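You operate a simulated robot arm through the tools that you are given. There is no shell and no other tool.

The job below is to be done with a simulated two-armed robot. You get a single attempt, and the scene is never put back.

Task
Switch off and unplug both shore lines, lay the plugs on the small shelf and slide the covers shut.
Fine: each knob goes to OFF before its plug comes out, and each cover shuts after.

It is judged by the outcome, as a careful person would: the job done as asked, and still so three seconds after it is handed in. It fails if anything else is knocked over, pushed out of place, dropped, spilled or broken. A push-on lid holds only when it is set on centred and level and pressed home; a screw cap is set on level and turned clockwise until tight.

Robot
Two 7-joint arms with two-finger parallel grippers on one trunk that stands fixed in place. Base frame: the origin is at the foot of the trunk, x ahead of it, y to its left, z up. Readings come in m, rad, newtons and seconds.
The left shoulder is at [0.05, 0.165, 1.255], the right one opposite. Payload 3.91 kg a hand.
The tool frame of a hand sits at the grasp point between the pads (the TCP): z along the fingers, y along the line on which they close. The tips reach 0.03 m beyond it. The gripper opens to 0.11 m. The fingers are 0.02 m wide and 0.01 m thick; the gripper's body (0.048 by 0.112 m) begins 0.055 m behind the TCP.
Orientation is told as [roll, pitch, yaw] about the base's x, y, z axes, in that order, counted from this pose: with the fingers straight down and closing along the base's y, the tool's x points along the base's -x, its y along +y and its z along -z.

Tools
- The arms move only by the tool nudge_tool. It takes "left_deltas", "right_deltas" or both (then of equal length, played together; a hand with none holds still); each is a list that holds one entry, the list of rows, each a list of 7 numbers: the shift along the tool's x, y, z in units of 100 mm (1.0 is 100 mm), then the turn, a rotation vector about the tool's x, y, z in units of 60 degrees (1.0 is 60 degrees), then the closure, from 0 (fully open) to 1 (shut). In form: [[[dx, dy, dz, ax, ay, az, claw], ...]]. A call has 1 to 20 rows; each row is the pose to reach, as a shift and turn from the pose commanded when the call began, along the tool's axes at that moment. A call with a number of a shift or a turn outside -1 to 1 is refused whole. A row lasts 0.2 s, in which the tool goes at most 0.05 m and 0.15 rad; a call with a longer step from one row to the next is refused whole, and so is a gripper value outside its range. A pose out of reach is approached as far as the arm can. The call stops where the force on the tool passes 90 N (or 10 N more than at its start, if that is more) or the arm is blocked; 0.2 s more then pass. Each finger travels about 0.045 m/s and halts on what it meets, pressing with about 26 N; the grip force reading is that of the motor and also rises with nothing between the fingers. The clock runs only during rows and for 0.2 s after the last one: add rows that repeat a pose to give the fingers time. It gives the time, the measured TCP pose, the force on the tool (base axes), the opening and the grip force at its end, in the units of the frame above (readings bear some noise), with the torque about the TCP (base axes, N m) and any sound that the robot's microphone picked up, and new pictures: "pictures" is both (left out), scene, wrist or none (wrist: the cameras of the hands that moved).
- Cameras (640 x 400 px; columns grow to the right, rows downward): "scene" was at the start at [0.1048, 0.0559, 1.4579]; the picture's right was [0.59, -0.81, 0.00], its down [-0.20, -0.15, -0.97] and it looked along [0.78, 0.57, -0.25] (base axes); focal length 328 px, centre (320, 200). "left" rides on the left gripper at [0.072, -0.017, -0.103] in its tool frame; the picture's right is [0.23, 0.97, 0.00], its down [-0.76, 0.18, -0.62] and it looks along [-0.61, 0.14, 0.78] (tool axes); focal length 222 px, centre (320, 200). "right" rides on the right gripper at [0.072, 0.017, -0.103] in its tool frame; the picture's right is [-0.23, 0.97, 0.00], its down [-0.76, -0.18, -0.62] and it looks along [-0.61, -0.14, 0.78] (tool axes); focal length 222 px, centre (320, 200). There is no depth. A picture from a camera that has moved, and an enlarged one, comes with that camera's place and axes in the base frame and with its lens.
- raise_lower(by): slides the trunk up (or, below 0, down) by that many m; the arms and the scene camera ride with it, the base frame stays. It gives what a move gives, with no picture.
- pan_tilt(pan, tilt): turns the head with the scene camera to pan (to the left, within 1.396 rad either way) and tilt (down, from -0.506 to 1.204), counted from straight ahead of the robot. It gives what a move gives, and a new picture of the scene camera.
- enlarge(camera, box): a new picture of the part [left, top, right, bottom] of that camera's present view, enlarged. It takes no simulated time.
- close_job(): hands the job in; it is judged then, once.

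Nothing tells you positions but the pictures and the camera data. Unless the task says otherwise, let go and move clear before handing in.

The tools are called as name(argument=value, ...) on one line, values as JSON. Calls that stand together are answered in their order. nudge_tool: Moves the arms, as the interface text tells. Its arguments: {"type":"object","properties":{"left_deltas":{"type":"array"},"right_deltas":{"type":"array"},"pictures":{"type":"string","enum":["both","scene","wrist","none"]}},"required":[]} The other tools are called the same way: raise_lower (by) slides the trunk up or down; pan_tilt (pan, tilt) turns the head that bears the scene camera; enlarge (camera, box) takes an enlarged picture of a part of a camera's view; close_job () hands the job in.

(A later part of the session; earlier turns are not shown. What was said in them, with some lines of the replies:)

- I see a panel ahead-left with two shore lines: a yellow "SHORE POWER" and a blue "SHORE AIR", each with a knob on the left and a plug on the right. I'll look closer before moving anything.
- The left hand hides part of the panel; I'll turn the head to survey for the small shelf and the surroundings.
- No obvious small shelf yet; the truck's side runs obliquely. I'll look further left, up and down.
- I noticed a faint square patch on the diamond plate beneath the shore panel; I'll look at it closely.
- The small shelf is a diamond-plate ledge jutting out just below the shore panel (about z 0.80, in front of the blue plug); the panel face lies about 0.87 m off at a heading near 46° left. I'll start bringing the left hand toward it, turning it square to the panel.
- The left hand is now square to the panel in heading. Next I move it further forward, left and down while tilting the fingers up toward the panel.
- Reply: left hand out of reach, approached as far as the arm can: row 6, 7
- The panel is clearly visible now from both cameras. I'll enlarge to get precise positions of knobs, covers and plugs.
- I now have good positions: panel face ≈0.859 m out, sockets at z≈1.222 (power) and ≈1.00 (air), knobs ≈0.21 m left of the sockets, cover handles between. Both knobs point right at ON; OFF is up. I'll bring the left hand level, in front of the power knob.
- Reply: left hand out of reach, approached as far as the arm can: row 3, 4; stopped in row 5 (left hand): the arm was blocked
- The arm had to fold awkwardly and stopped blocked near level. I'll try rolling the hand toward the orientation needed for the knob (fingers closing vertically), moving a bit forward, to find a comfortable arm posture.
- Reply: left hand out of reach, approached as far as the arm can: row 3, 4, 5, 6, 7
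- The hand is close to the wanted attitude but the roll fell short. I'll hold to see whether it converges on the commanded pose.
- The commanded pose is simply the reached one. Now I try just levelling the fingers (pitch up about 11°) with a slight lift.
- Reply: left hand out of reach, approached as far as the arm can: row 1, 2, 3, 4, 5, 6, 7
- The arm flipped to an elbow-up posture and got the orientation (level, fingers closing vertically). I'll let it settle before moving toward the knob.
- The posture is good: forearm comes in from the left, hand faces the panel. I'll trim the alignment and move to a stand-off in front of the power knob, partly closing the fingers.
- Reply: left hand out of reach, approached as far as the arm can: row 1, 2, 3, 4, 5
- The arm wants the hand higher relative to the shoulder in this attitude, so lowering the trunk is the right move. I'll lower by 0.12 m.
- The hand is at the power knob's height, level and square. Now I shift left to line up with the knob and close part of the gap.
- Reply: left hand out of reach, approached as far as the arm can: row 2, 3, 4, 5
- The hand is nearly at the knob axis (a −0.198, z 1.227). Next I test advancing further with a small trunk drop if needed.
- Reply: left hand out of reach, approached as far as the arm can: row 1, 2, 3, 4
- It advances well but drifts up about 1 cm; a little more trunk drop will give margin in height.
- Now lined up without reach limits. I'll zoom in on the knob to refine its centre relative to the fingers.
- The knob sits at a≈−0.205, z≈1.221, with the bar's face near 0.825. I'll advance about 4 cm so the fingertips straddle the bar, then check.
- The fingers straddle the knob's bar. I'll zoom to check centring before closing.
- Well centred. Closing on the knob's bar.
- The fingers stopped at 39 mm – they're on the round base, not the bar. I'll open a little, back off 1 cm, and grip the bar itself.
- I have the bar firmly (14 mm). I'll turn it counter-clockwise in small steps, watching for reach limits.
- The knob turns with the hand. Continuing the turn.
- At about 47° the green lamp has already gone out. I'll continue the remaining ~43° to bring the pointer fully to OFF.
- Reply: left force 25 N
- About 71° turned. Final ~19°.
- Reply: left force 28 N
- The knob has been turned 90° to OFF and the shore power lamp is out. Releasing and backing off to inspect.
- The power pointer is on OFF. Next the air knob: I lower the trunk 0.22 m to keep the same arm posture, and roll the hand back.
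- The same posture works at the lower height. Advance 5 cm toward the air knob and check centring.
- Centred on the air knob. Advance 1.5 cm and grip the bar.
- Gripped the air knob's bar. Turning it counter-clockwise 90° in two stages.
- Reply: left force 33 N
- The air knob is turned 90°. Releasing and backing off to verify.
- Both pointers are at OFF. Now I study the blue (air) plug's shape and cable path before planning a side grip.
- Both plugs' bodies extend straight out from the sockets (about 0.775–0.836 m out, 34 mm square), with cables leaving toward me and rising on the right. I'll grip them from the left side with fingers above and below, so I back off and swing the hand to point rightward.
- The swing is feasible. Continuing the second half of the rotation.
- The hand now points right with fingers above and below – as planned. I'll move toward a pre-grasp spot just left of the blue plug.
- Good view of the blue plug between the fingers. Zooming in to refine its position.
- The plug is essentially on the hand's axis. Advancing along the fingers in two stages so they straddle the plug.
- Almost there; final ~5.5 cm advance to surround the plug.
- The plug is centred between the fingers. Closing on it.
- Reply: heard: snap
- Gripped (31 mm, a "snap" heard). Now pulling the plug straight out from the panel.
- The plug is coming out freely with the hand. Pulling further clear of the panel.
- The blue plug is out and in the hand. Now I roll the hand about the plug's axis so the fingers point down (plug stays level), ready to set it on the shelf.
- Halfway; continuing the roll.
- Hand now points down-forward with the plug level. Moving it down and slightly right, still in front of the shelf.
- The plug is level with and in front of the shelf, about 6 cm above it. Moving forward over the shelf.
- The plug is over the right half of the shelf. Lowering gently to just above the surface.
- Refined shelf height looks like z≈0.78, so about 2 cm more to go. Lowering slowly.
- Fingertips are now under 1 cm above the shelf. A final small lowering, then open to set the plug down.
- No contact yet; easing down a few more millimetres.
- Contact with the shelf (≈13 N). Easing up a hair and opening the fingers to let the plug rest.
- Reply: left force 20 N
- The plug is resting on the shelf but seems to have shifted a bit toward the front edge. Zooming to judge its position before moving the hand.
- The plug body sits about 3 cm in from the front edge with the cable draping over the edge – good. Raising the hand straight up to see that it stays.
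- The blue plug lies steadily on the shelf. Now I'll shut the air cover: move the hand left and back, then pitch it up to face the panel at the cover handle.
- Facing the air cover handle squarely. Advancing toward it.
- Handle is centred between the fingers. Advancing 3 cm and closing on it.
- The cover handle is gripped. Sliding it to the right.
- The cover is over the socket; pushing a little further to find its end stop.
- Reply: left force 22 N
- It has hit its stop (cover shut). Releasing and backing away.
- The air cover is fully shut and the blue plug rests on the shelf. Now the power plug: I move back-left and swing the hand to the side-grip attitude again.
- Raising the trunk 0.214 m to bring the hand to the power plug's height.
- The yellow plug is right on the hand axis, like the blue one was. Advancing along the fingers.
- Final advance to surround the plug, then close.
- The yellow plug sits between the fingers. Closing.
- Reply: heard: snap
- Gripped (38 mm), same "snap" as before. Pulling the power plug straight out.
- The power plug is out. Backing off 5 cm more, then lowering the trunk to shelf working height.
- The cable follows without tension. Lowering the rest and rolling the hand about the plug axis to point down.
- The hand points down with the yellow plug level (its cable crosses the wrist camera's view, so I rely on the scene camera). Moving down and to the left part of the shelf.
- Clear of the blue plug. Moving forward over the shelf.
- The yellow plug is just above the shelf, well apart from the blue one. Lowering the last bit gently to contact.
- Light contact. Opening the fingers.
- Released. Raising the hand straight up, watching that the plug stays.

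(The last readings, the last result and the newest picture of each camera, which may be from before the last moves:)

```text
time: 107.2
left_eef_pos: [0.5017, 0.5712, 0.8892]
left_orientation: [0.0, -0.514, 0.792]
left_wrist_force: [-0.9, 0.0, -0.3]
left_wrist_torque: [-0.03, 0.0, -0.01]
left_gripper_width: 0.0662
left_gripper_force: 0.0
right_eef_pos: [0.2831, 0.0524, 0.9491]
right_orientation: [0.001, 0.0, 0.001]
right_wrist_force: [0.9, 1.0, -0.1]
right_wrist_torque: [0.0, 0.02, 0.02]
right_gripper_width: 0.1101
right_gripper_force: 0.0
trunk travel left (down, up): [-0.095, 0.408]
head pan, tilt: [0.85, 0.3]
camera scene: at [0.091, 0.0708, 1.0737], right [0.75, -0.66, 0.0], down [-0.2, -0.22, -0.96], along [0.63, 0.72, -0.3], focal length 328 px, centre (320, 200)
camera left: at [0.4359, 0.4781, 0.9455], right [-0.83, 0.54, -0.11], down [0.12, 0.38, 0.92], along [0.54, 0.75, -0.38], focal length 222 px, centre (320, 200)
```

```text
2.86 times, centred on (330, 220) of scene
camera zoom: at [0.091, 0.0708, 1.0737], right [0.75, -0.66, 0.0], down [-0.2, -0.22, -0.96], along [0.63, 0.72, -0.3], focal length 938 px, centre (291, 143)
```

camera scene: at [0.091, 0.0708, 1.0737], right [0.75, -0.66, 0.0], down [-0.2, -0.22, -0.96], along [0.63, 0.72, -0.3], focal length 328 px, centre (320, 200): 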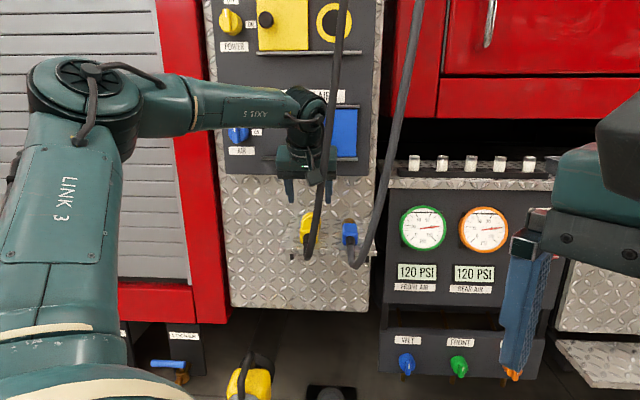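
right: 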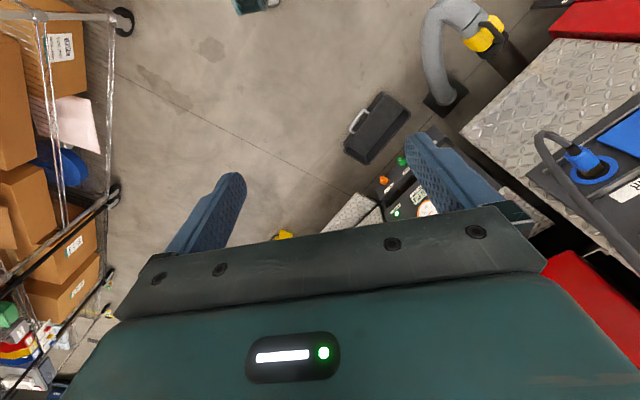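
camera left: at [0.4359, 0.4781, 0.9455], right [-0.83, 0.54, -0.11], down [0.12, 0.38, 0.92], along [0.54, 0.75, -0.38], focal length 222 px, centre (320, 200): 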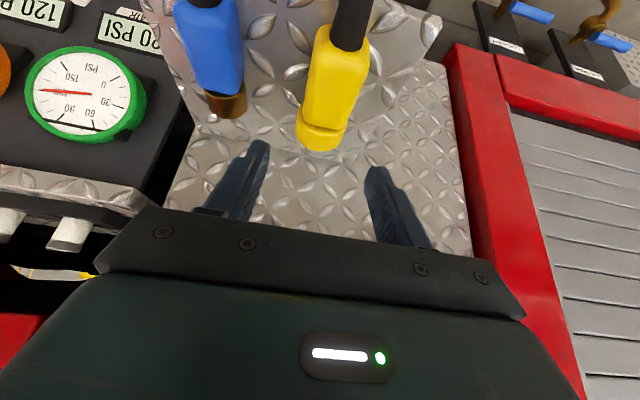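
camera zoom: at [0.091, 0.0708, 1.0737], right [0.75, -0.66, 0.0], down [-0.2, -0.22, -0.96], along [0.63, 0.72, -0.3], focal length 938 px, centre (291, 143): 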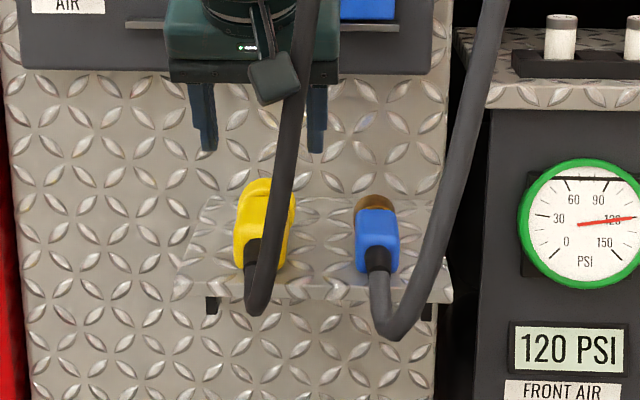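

Both plugs now rest side by side on the shelf. Last: the power cover. Moving the hand left, then back and pitching up to face the panel.

nudge_tool(left_deltas=[[[-0.04, 0.22, -0.07, 0, 0, 0, 0.45], [-0.08, 0.44, -0.13, 0, 0, 0, 0.5], [-0.12, 0.66, -0.2, 0, 0, 0, 0.5], [-0.148, 0.87, -0.261, 0, 0, 0, 0.5]]], pictures="none")

nudge_tool(left_deltas=[[[0.04, 0, -0.12, 0, -0.125, 0, 0.5], [0.09, 0, -0.25, 0, -0.25, 0, 0.5], [0.13, 0, -0.37, 0, -0.375, 0, 0.5], [0.18, 0, -0.49, 0, -0.5, 0, 0.5], [0.22, 0, -0.62, 0, -0.625, 0, 0.5], [0.27, 0, -0.74, 0, -0.75, 0, 0.5], [0.31, 0, -0.86, 0, -0.875, 0, 0.5], [0.359, 0, -0.986, 0, -1.0, 0, 0.5]]], pictures="none")

raise_lower(by=0.235)

nudge_tool(left_deltas=[[[0, 0, 0, 0, 0, 0, 0.5]]], pictures="both")

```text
time: 108.2
left_eef_pos: [0.4393, 0.633, 0.921]
left_orientation: [0.0, -0.515, 0.795]
left_wrist_force: [-0.2, 0.0, 0.5]
left_wrist_torque: [-0.03, 0.03, -0.02]
left_gripper_width: 0.0552
left_gripper_force: 0.1
right_eef_pos: [0.2837, 0.0526, 0.9506]
right_orientation: [0.001, 0.0, 0.001]
right_wrist_force: [-0.4, 0.0, 0.9]
right_wrist_torque: [0.02, -0.02, 0.0]
right_gripper_width: 0.11
right_gripper_force: 0.0
trunk travel left (down, up): [-0.095, 0.408]
head pan, tilt: [0.85, 0.3]
```

```text
time: 110.0
left_eef_pos: [0.3832, 0.5762, 0.9883]
left_orientation: [-0.3, -1.566, 1.094]
left_wrist_force: [0.4, 0.1, -0.3]
left_wrist_torque: [0.0, -0.01, 0.01]
left_gripper_width: 0.0549
left_gripper_force: 0.1
right_eef_pos: [0.2838, 0.052, 0.9503]
right_orientation: [0.003, 0.0, -0.003]
right_wrist_force: [0.7, -0.1, -0.2]
right_wrist_torque: [-0.01, 0.03, 0.01]
right_gripper_width: 0.1101
right_gripper_force: 0.1
trunk travel left (down, up): [-0.095, 0.408]
head pan, tilt: [0.85, 0.3]
```

```text
time: 112.5
left_eef_pos: [0.3839, 0.5762, 1.2244]
left_orientation: [-0.019, -1.564, 0.815]
left_wrist_force: [-0.3, -0.4, 0.4]
left_wrist_torque: [0.01, 0.02, -0.01]
left_gripper_width: 0.0551
left_gripper_force: 0.1
right_eef_pos: [0.2838, 0.052, 1.1869]
right_orientation: [0.001, 0.0, 0.0]
right_wrist_force: [0.1, 0.2, -0.6]
right_wrist_torque: [0.0, 0.02, -0.02]
right_gripper_width: 0.1098
right_gripper_force: 0.0
trunk travel left (down, up): [-0.33, 0.173]
head pan, tilt: [0.85, 0.3]
```

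```text
time: 112.9
left_eef_pos: [0.3839, 0.5758, 1.2245]
left_orientation: [-0.019, -1.563, 0.811]
left_wrist_force: [-0.2, 0.0, 0.1]
left_wrist_torque: [-0.02, 0.0, -0.03]
left_gripper_width: 0.0548
left_gripper_force: 0.1
right_eef_pos: [0.2832, 0.0531, 1.1853]
right_orientation: [0.002, 0.0, -0.002]
right_wrist_force: [-0.1, 0.6, 0.0]
right_wrist_torque: [0.01, -0.05, 0.0]
right_gripper_width: 0.1099
right_gripper_force: 0.2
trunk travel left (down, up): [-0.33, 0.173]
head pan, tilt: [0.85, 0.3]
camera scene: at [0.091, 0.0709, 1.3086], right [0.75, -0.66, 0.0], down [-0.2, -0.22, -0.96], along [0.63, 0.72, -0.3], focal length 328 px, centre (320, 200)
camera left: at [0.3251, 0.4903, 1.1532], right [-0.7, 0.68, -0.23], down [-0.56, -0.32, 0.77], along [0.45, 0.66, 0.6], focal length 222 px, centre (320, 200)
```

scene: 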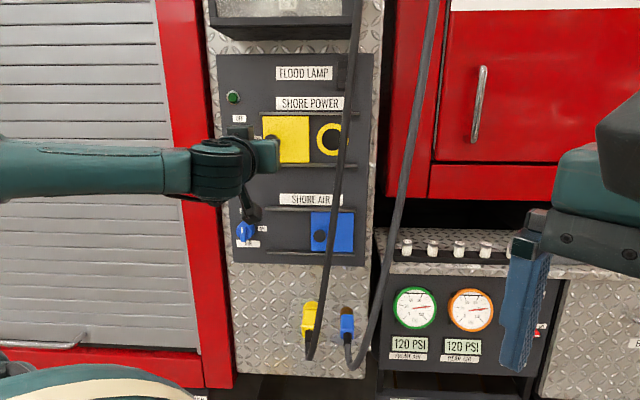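
left: 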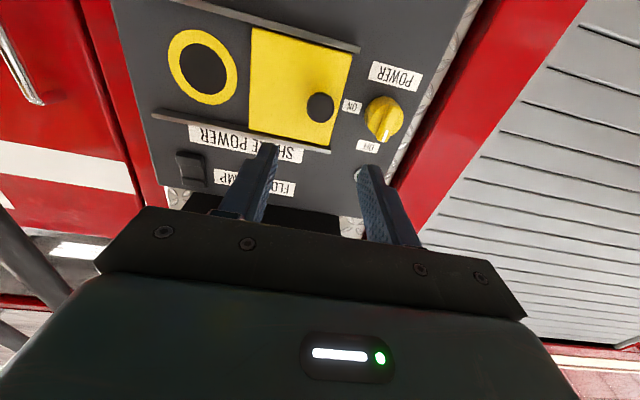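

Facing the power cover's handle. Advancing toward it.

nudge_tool(left_deltas=[[[0, -0.01, 0.25, 0, 0, 0, 0.5], [0, -0.02, 0.5, 0, 0, 0, 0.5], [0, -0.02, 0.75, 0, 0, 0, 0.5], [0, -0.02, 0.95, 0, 0, 0, 0.5], [0, -0.02, 0.95, 0, 0, 0, 0.5]]], pictures="none")

enlarge(camera="left", box=[220, 80, 420, 230])

```text
time: 114.1
left_eef_pos: [0.4503, 0.6418, 1.2249]
left_orientation: [0.051, -1.562, 0.744]
left_wrist_force: [0.2, 1.3, 0.2]
left_wrist_torque: [0.01, -0.04, 0.0]
left_gripper_width: 0.055
left_gripper_force: 0.1
right_eef_pos: [0.2845, 0.0524, 1.1849]
right_orientation: [0.0, -0.002, 0.0]
right_wrist_force: [-0.5, -0.4, 0.5]
right_wrist_torque: [0.01, -0.01, -0.02]
right_gripper_width: 0.1099
right_gripper_force: 0.0
trunk travel left (down, up): [-0.33, 0.173]
head pan, tilt: [0.85, 0.3]
```

```text
2.67 times, centred on (320, 155) of left
camera zoom: at [0.3915, 0.5564, 1.1526], right [-0.7, 0.68, -0.23], down [-0.56, -0.32, 0.77], along [0.45, 0.66, 0.6], focal length 592 px, centre (320, 320)
```

zoom: 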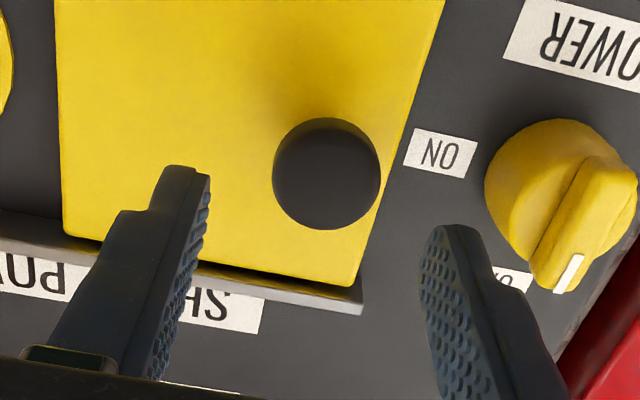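

Handle well placed between the fingers. Advancing 3.3 cm and closing.

nudge_tool(left_deltas=[[[0.015, 0.01, 0.17, 0, 0, 0, 0.5], [0.02, 0.015, 0.33, 0, 0, 0, 0.5], [0.02, 0.015, 0.33, 0, 0, 0, 0.65], [0.02, 0.015, 0.33, 0, 0, 0, 0.8], [0.02, 0.015, 0.33, 0, 0, 0, 1], [0.02, 0.015, 0.33, 0, 0, 0, 1]]], pictures="wrist")

```text
time: 115.5
left_eef_pos: [0.4734, 0.6679, 1.2218]
left_orientation: [0.039, -1.563, 0.758]
left_wrist_force: [4.5, -1.7, 2.1]
left_wrist_torque: [0.04, -0.08, -0.11]
left_gripper_width: 0.0288
left_gripper_force: 45.0
right_eef_pos: [0.2835, 0.0517, 1.186]
right_orientation: [0.002, 0.001, 0.0]
right_wrist_force: [0.3, 0.0, -1.1]
right_wrist_torque: [0.05, -0.01, 0.0]
right_gripper_width: 0.11
right_gripper_force: 0.1
trunk travel left (down, up): [-0.33, 0.173]
head pan, tilt: [0.85, 0.3]
camera left: at [0.4141, 0.5811, 1.1509], right [-0.7, 0.68, -0.23], down [-0.56, -0.32, 0.77], along [0.45, 0.66, 0.6], focal length 222 px, centre (320, 200)
```

left: 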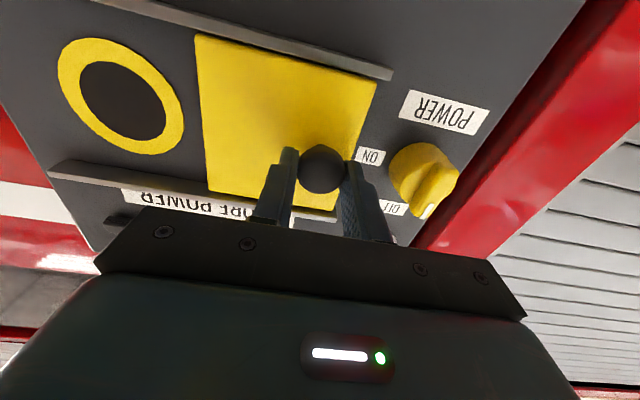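

Handle gripped. Sliding the power cover to the right in steps, watching the hanging cable and plugs.

nudge_tool(left_deltas=[[[0, -0.15, 0, 0, 0, 0, 1], [0, -0.3, 0, 0, 0, 0, 1], [0, -0.45, 0, 0, 0, 0, 1], [0, -0.6, 0, 0, 0, 0, 1]]], pictures="both")

```text
time: 116.5
left_eef_pos: [0.5172, 0.6229, 1.2226]
left_orientation: [0.144, -1.564, 0.649]
left_wrist_force: [-4.9, -5.9, -0.3]
left_wrist_torque: [0.44, -0.14, 0.23]
left_gripper_width: 0.0286
left_gripper_force: 45.1
right_eef_pos: [0.2823, 0.0512, 1.1857]
right_orientation: [0.004, -0.001, -0.003]
right_wrist_force: [0.4, 0.0, 0.0]
right_wrist_torque: [0.0, -0.03, 0.0]
right_gripper_width: 0.1099
right_gripper_force: 0.0
trunk travel left (down, up): [-0.33, 0.173]
head pan, tilt: [0.85, 0.3]
camera scene: at [0.0902, 0.0699, 1.3087], right [0.75, -0.66, 0.0], down [-0.19, -0.22, -0.96], along [0.63, 0.72, -0.29], focal length 328 px, centre (320, 200)
camera left: at [0.4578, 0.5374, 1.1509], right [-0.7, 0.68, -0.23], down [-0.56, -0.32, 0.77], along [0.45, 0.66, 0.6], focal length 222 px, centre (320, 200)
```

scene: 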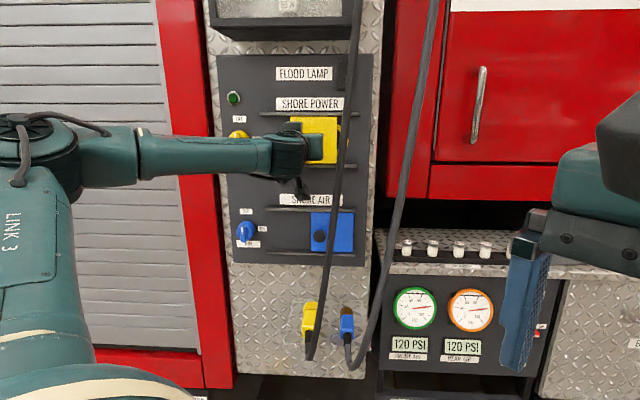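
left: 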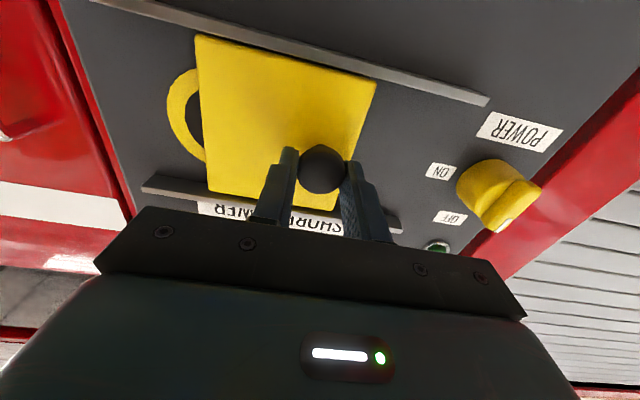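

Sliding smoothly; plugs undisturbed. Continuing toward the stop.

nudge_tool(left_deltas=[[[0, -0.1, 0, 0, 0, 0, 1], [0, -0.2, 0, 0, 0, 0, 1], [0, -0.3, 0, 0, 0, 0, 1], [0, -0.36, 0, 0, 0, 0, 1]]], pictures="both")

enlarge(camera="scene", box=[200, 80, 420, 380])

```text
time: 117.5
left_eef_pos: [0.5404, 0.5994, 1.2214]
left_orientation: [-0.224, -1.566, 1.016]
left_wrist_force: [-6.3, -5.6, 0.8]
left_wrist_torque: [-0.32, 0.26, 0.0]
left_gripper_width: 0.0286
left_gripper_force: 44.8
right_eef_pos: [0.2818, 0.0519, 1.1851]
right_orientation: [0.002, 0.0, 0.001]
right_wrist_force: [0.5, 0.8, 0.1]
right_wrist_torque: [0.02, -0.01, 0.0]
right_gripper_width: 0.1102
right_gripper_force: 0.1
trunk travel left (down, up): [-0.33, 0.173]
head pan, tilt: [0.85, 0.3]
camera scene: at [0.09, 0.0699, 1.3088], right [0.75, -0.66, 0.0], down [-0.19, -0.22, -0.96], along [0.63, 0.72, -0.29], focal length 328 px, centre (320, 200)
camera left: at [0.4826, 0.5129, 1.1506], right [-0.7, 0.68, -0.23], down [-0.56, -0.32, 0.76], along [0.45, 0.66, 0.6], focal length 222 px, centre (320, 200)
```

scene: 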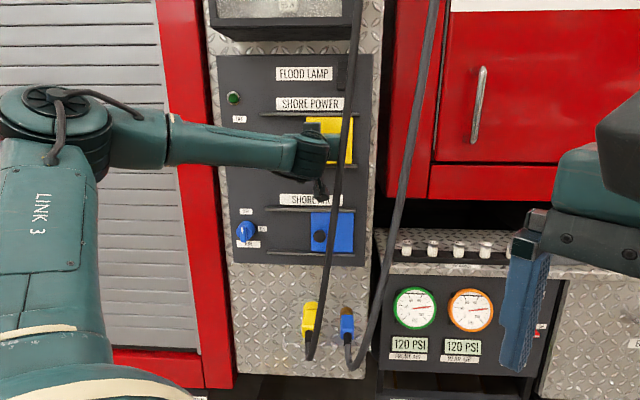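
left: 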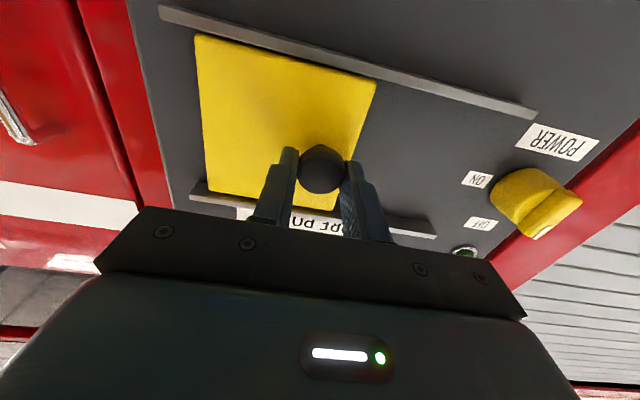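

```text
1.33 times, centred on (310, 230) of scene
camera zoom: at [0.09, 0.0699, 1.3088], right [0.75, -0.66, 0.0], down [-0.19, -0.22, -0.96], along [0.63, 0.72, -0.29], focal length 438 px, centre (333, 160)
```

zoom: 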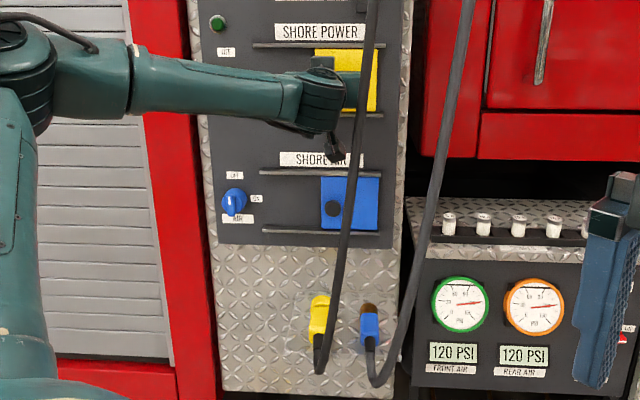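

About 8 mm remain to the stop; pushing gently until it stops.

nudge_tool(left_deltas=[[[0, -0.04, 0, 0, 0, 0, 1], [0, -0.08, 0, 0, 0, 0, 1], [0, -0.12, 0, 0, 0, 0, 1]]], pictures="wrist")

```text
time: 118.3
left_eef_pos: [0.5489, 0.5925, 1.2224]
left_orientation: [-0.203, -1.565, 1.002]
left_wrist_force: [-19.4, -5.2, -2.2]
left_wrist_torque: [0.23, 0.15, 0.2]
left_gripper_width: 0.0287
left_gripper_force: 45.2
right_eef_pos: [0.2812, 0.0507, 1.1855]
right_orientation: [0.001, -0.004, 0.0]
right_wrist_force: [-0.7, -0.6, 0.4]
right_wrist_torque: [-0.01, 0.0, -0.02]
right_gripper_width: 0.1101
right_gripper_force: 0.0
trunk travel left (down, up): [-0.33, 0.173]
head pan, tilt: [0.85, 0.3]
camera left: at [0.4895, 0.5061, 1.1508], right [-0.7, 0.68, -0.23], down [-0.56, -0.32, 0.77], along [0.45, 0.66, 0.6], focal length 222 px, centre (320, 200)
```

left: 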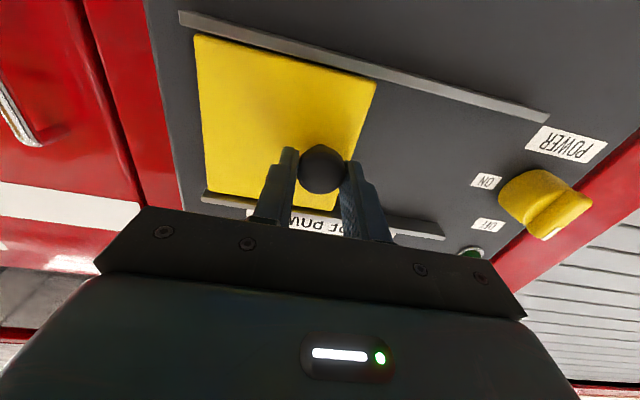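

Stop reached (same position as the other cover). Releasing and backing off.

nudge_tool(left_deltas=[[[0, 0.04, 0, 0, 0, 0, 0.9], [0, 0.04, 0, 0, 0, 0, 0.7], [0, 0.04, 0, 0, 0, 0, 0.55], [0, 0.04, 0, 0, 0, 0, 0.5], [0, 0.04, -0.2, 0, 0, 0, 0.5], [0, 0.04, -0.4, 0, 0, 0, 0.5], [0, 0.04, -0.6, 0, 0, 0, 0.5]]], pictures="both")

```text
time: 119.9
left_eef_pos: [0.506, 0.5523, 1.2228]
left_orientation: [-0.134, -1.565, 0.929]
left_wrist_force: [0.4, 0.8, -0.7]
left_wrist_torque: [0.02, 0.0, -0.01]
left_gripper_width: 0.055
left_gripper_force: 0.1
right_eef_pos: [0.2828, 0.0539, 1.185]
right_orientation: [0.002, -0.001, -0.002]
right_wrist_force: [0.2, 0.1, -0.2]
right_wrist_torque: [0.0, -0.02, -0.01]
right_gripper_width: 0.1098
right_gripper_force: 0.1
trunk travel left (down, up): [-0.33, 0.173]
head pan, tilt: [0.85, 0.3]
camera scene: at [0.0908, 0.0707, 1.3087], right [0.75, -0.66, 0.0], down [-0.19, -0.22, -0.96], along [0.63, 0.72, -0.3], focal length 328 px, centre (320, 200)
camera left: at [0.4471, 0.466, 1.1505], right [-0.7, 0.68, -0.23], down [-0.56, -0.32, 0.77], along [0.45, 0.66, 0.6], focal length 222 px, centre (320, 200)
```

scene: 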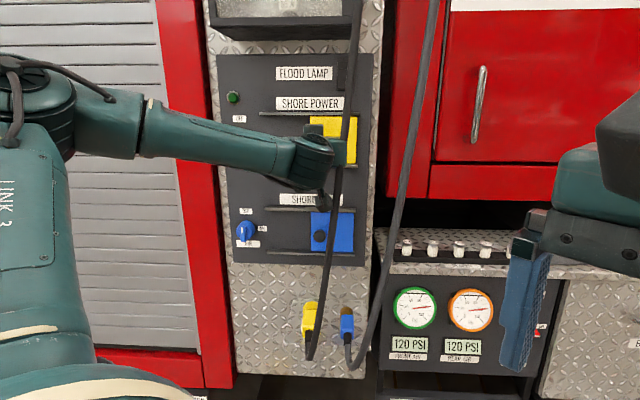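
left: 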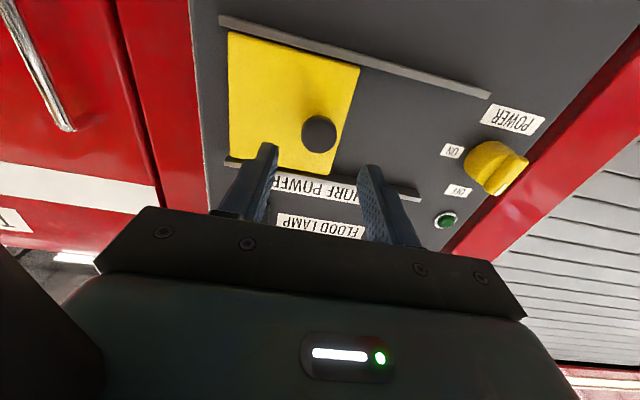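

Power cover is shut. Moving the hand clear to the left and back for a final inspection.

nudge_tool(left_deltas=[[[0, 0.3, -0.05, 0, 0, 0, 0.5], [0, 0.6, -0.1, 0, 0, 0, 0.5], [0, 0.85, -0.3, 0, 0, 0, 0.5], [0, 1.0, -0.6, 0, 0, 0, 0.5]]], pictures="none")

nudge_tool(left_deltas=[[[0, 0.3, -0.15, 0, 0, 0, 0.4], [0, 0.6, -0.3, 0, 0, 0, 0.4], [0, 0.8, -0.45, 0, 0, 0, 0.4], [0, 0.9, -0.55, 0, 0, 0, 0.4]]], pictures="none")

pan_tilt(pan=0.8, tilt=0.5)

enlarge(camera="scene", box=[200, 0, 420, 150])

enlarge(camera="scene", box=[200, 130, 420, 300])

```text
time: 120.9
left_eef_pos: [0.3929, 0.5795, 1.222]
left_orientation: [-0.096, -1.564, 0.891]
left_wrist_force: [-0.2, -0.4, 0.1]
left_wrist_torque: [0.0, 0.04, 0.0]
left_gripper_width: 0.055
left_gripper_force: 0.1
right_eef_pos: [0.2826, 0.0529, 1.1859]
right_orientation: [0.003, 0.002, 0.001]
right_wrist_force: [0.1, -0.2, 0.3]
right_wrist_torque: [-0.02, 0.04, 0.01]
right_gripper_width: 0.1099
right_gripper_force: 0.0
trunk travel left (down, up): [-0.33, 0.173]
head pan, tilt: [0.85, 0.3]
```

```text
time: 121.9
left_eef_pos: [0.2906, 0.6025, 1.2232]
left_orientation: [-0.075, -1.564, 0.871]
left_wrist_force: [-0.4, 0.2, 0.2]
left_wrist_torque: [-0.03, 0.04, -0.02]
left_gripper_width: 0.0662
left_gripper_force: 0.1
right_eef_pos: [0.2839, 0.0525, 1.1849]
right_orientation: [0.003, 0.0, 0.001]
right_wrist_force: [-0.1, 1.1, 0.6]
right_wrist_torque: [-0.02, 0.0, 0.03]
right_gripper_width: 0.1099
right_gripper_force: 0.0
trunk travel left (down, up): [-0.33, 0.173]
head pan, tilt: [0.85, 0.3]
```

```text
time: 122.6
left_eef_pos: [0.2896, 0.6017, 1.222]
left_orientation: [-0.031, -1.563, 0.825]
left_wrist_force: [0.3, -0.1, -0.5]
left_wrist_torque: [-0.01, -0.01, -0.01]
left_gripper_width: 0.066
left_gripper_force: 0.1
right_eef_pos: [0.2836, 0.0526, 1.1849]
right_orientation: [0.002, 0.001, 0.0]
right_wrist_force: [-0.3, 0.4, 0.2]
right_wrist_torque: [0.01, -0.01, -0.02]
right_gripper_width: 0.1098
right_gripper_force: 0.0
trunk travel left (down, up): [-0.33, 0.173]
head pan, tilt: [0.799, 0.499]
camera scene: at [0.0928, 0.0659, 1.2903], right [0.72, -0.7, 0.0], down [-0.33, -0.34, -0.88], along [0.61, 0.63, -0.48], focal length 328 px, centre (320, 200)
```

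scene: 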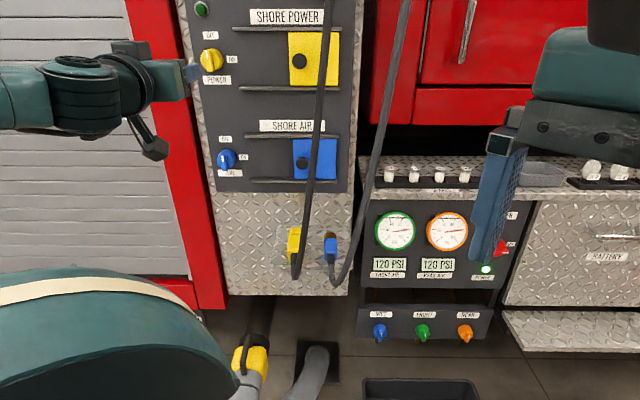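

```text
2.67 times, centred on (310, 75) of scene
camera zoom: at [0.0928, 0.0659, 1.2903], right [0.72, -0.7, 0.0], down [-0.33, -0.34, -0.88], along [0.61, 0.63, -0.48], focal length 875 px, centre (347, 533)
```

zoom: 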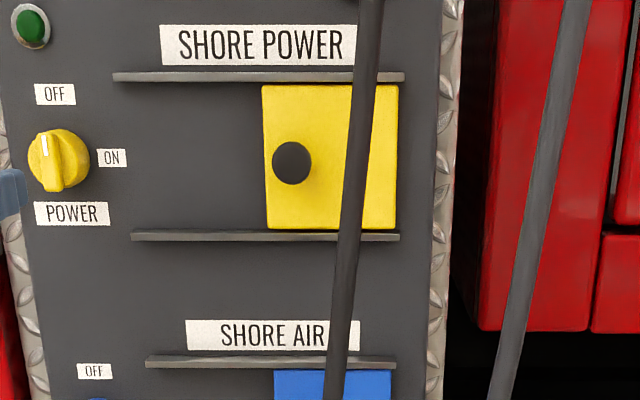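

```text
2.35 times, centred on (310, 215) of scene
camera zoom: at [0.0928, 0.0659, 1.2903], right [0.72, -0.7, 0.0], down [-0.33, -0.34, -0.88], along [0.61, 0.63, -0.48], focal length 772 px, centre (344, 165)
```

zoom: 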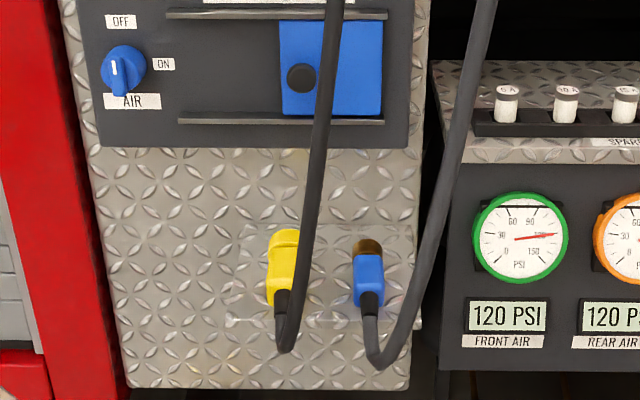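

Everything checks out: both pointers are at OFF, both covers are shut over the empty sockets, and both plugs rest on the small shelf. The hand is clear, so I'm handing the job in.

close_job()

```text
The job is handed in.
```

The job is done and handed in. Both shore lines are switched off and unplugged, their plugs are on the small shelf, and their covers are shut.

- **Order:** I turned both knobs to OFF before pulling either plug, and shut each cover only after its plug was out.
- **Knobs:** Both pointers line up with OFF, and the green lamp beside the power knob went out.
- **Plugs:** Each plug gave a "snap" when gripped and came out easily. They lie side by side on the shelf below the panel. When I let go, each dropped less than a centimetre. Neither moved while I worked on the covers.
- **Covers:** I slid both to their end stops, over the empty sockets.
- **Surroundings:** In the last pictures nothing else looked moved. The left hand is clear of the panel, and the right arm was never used.
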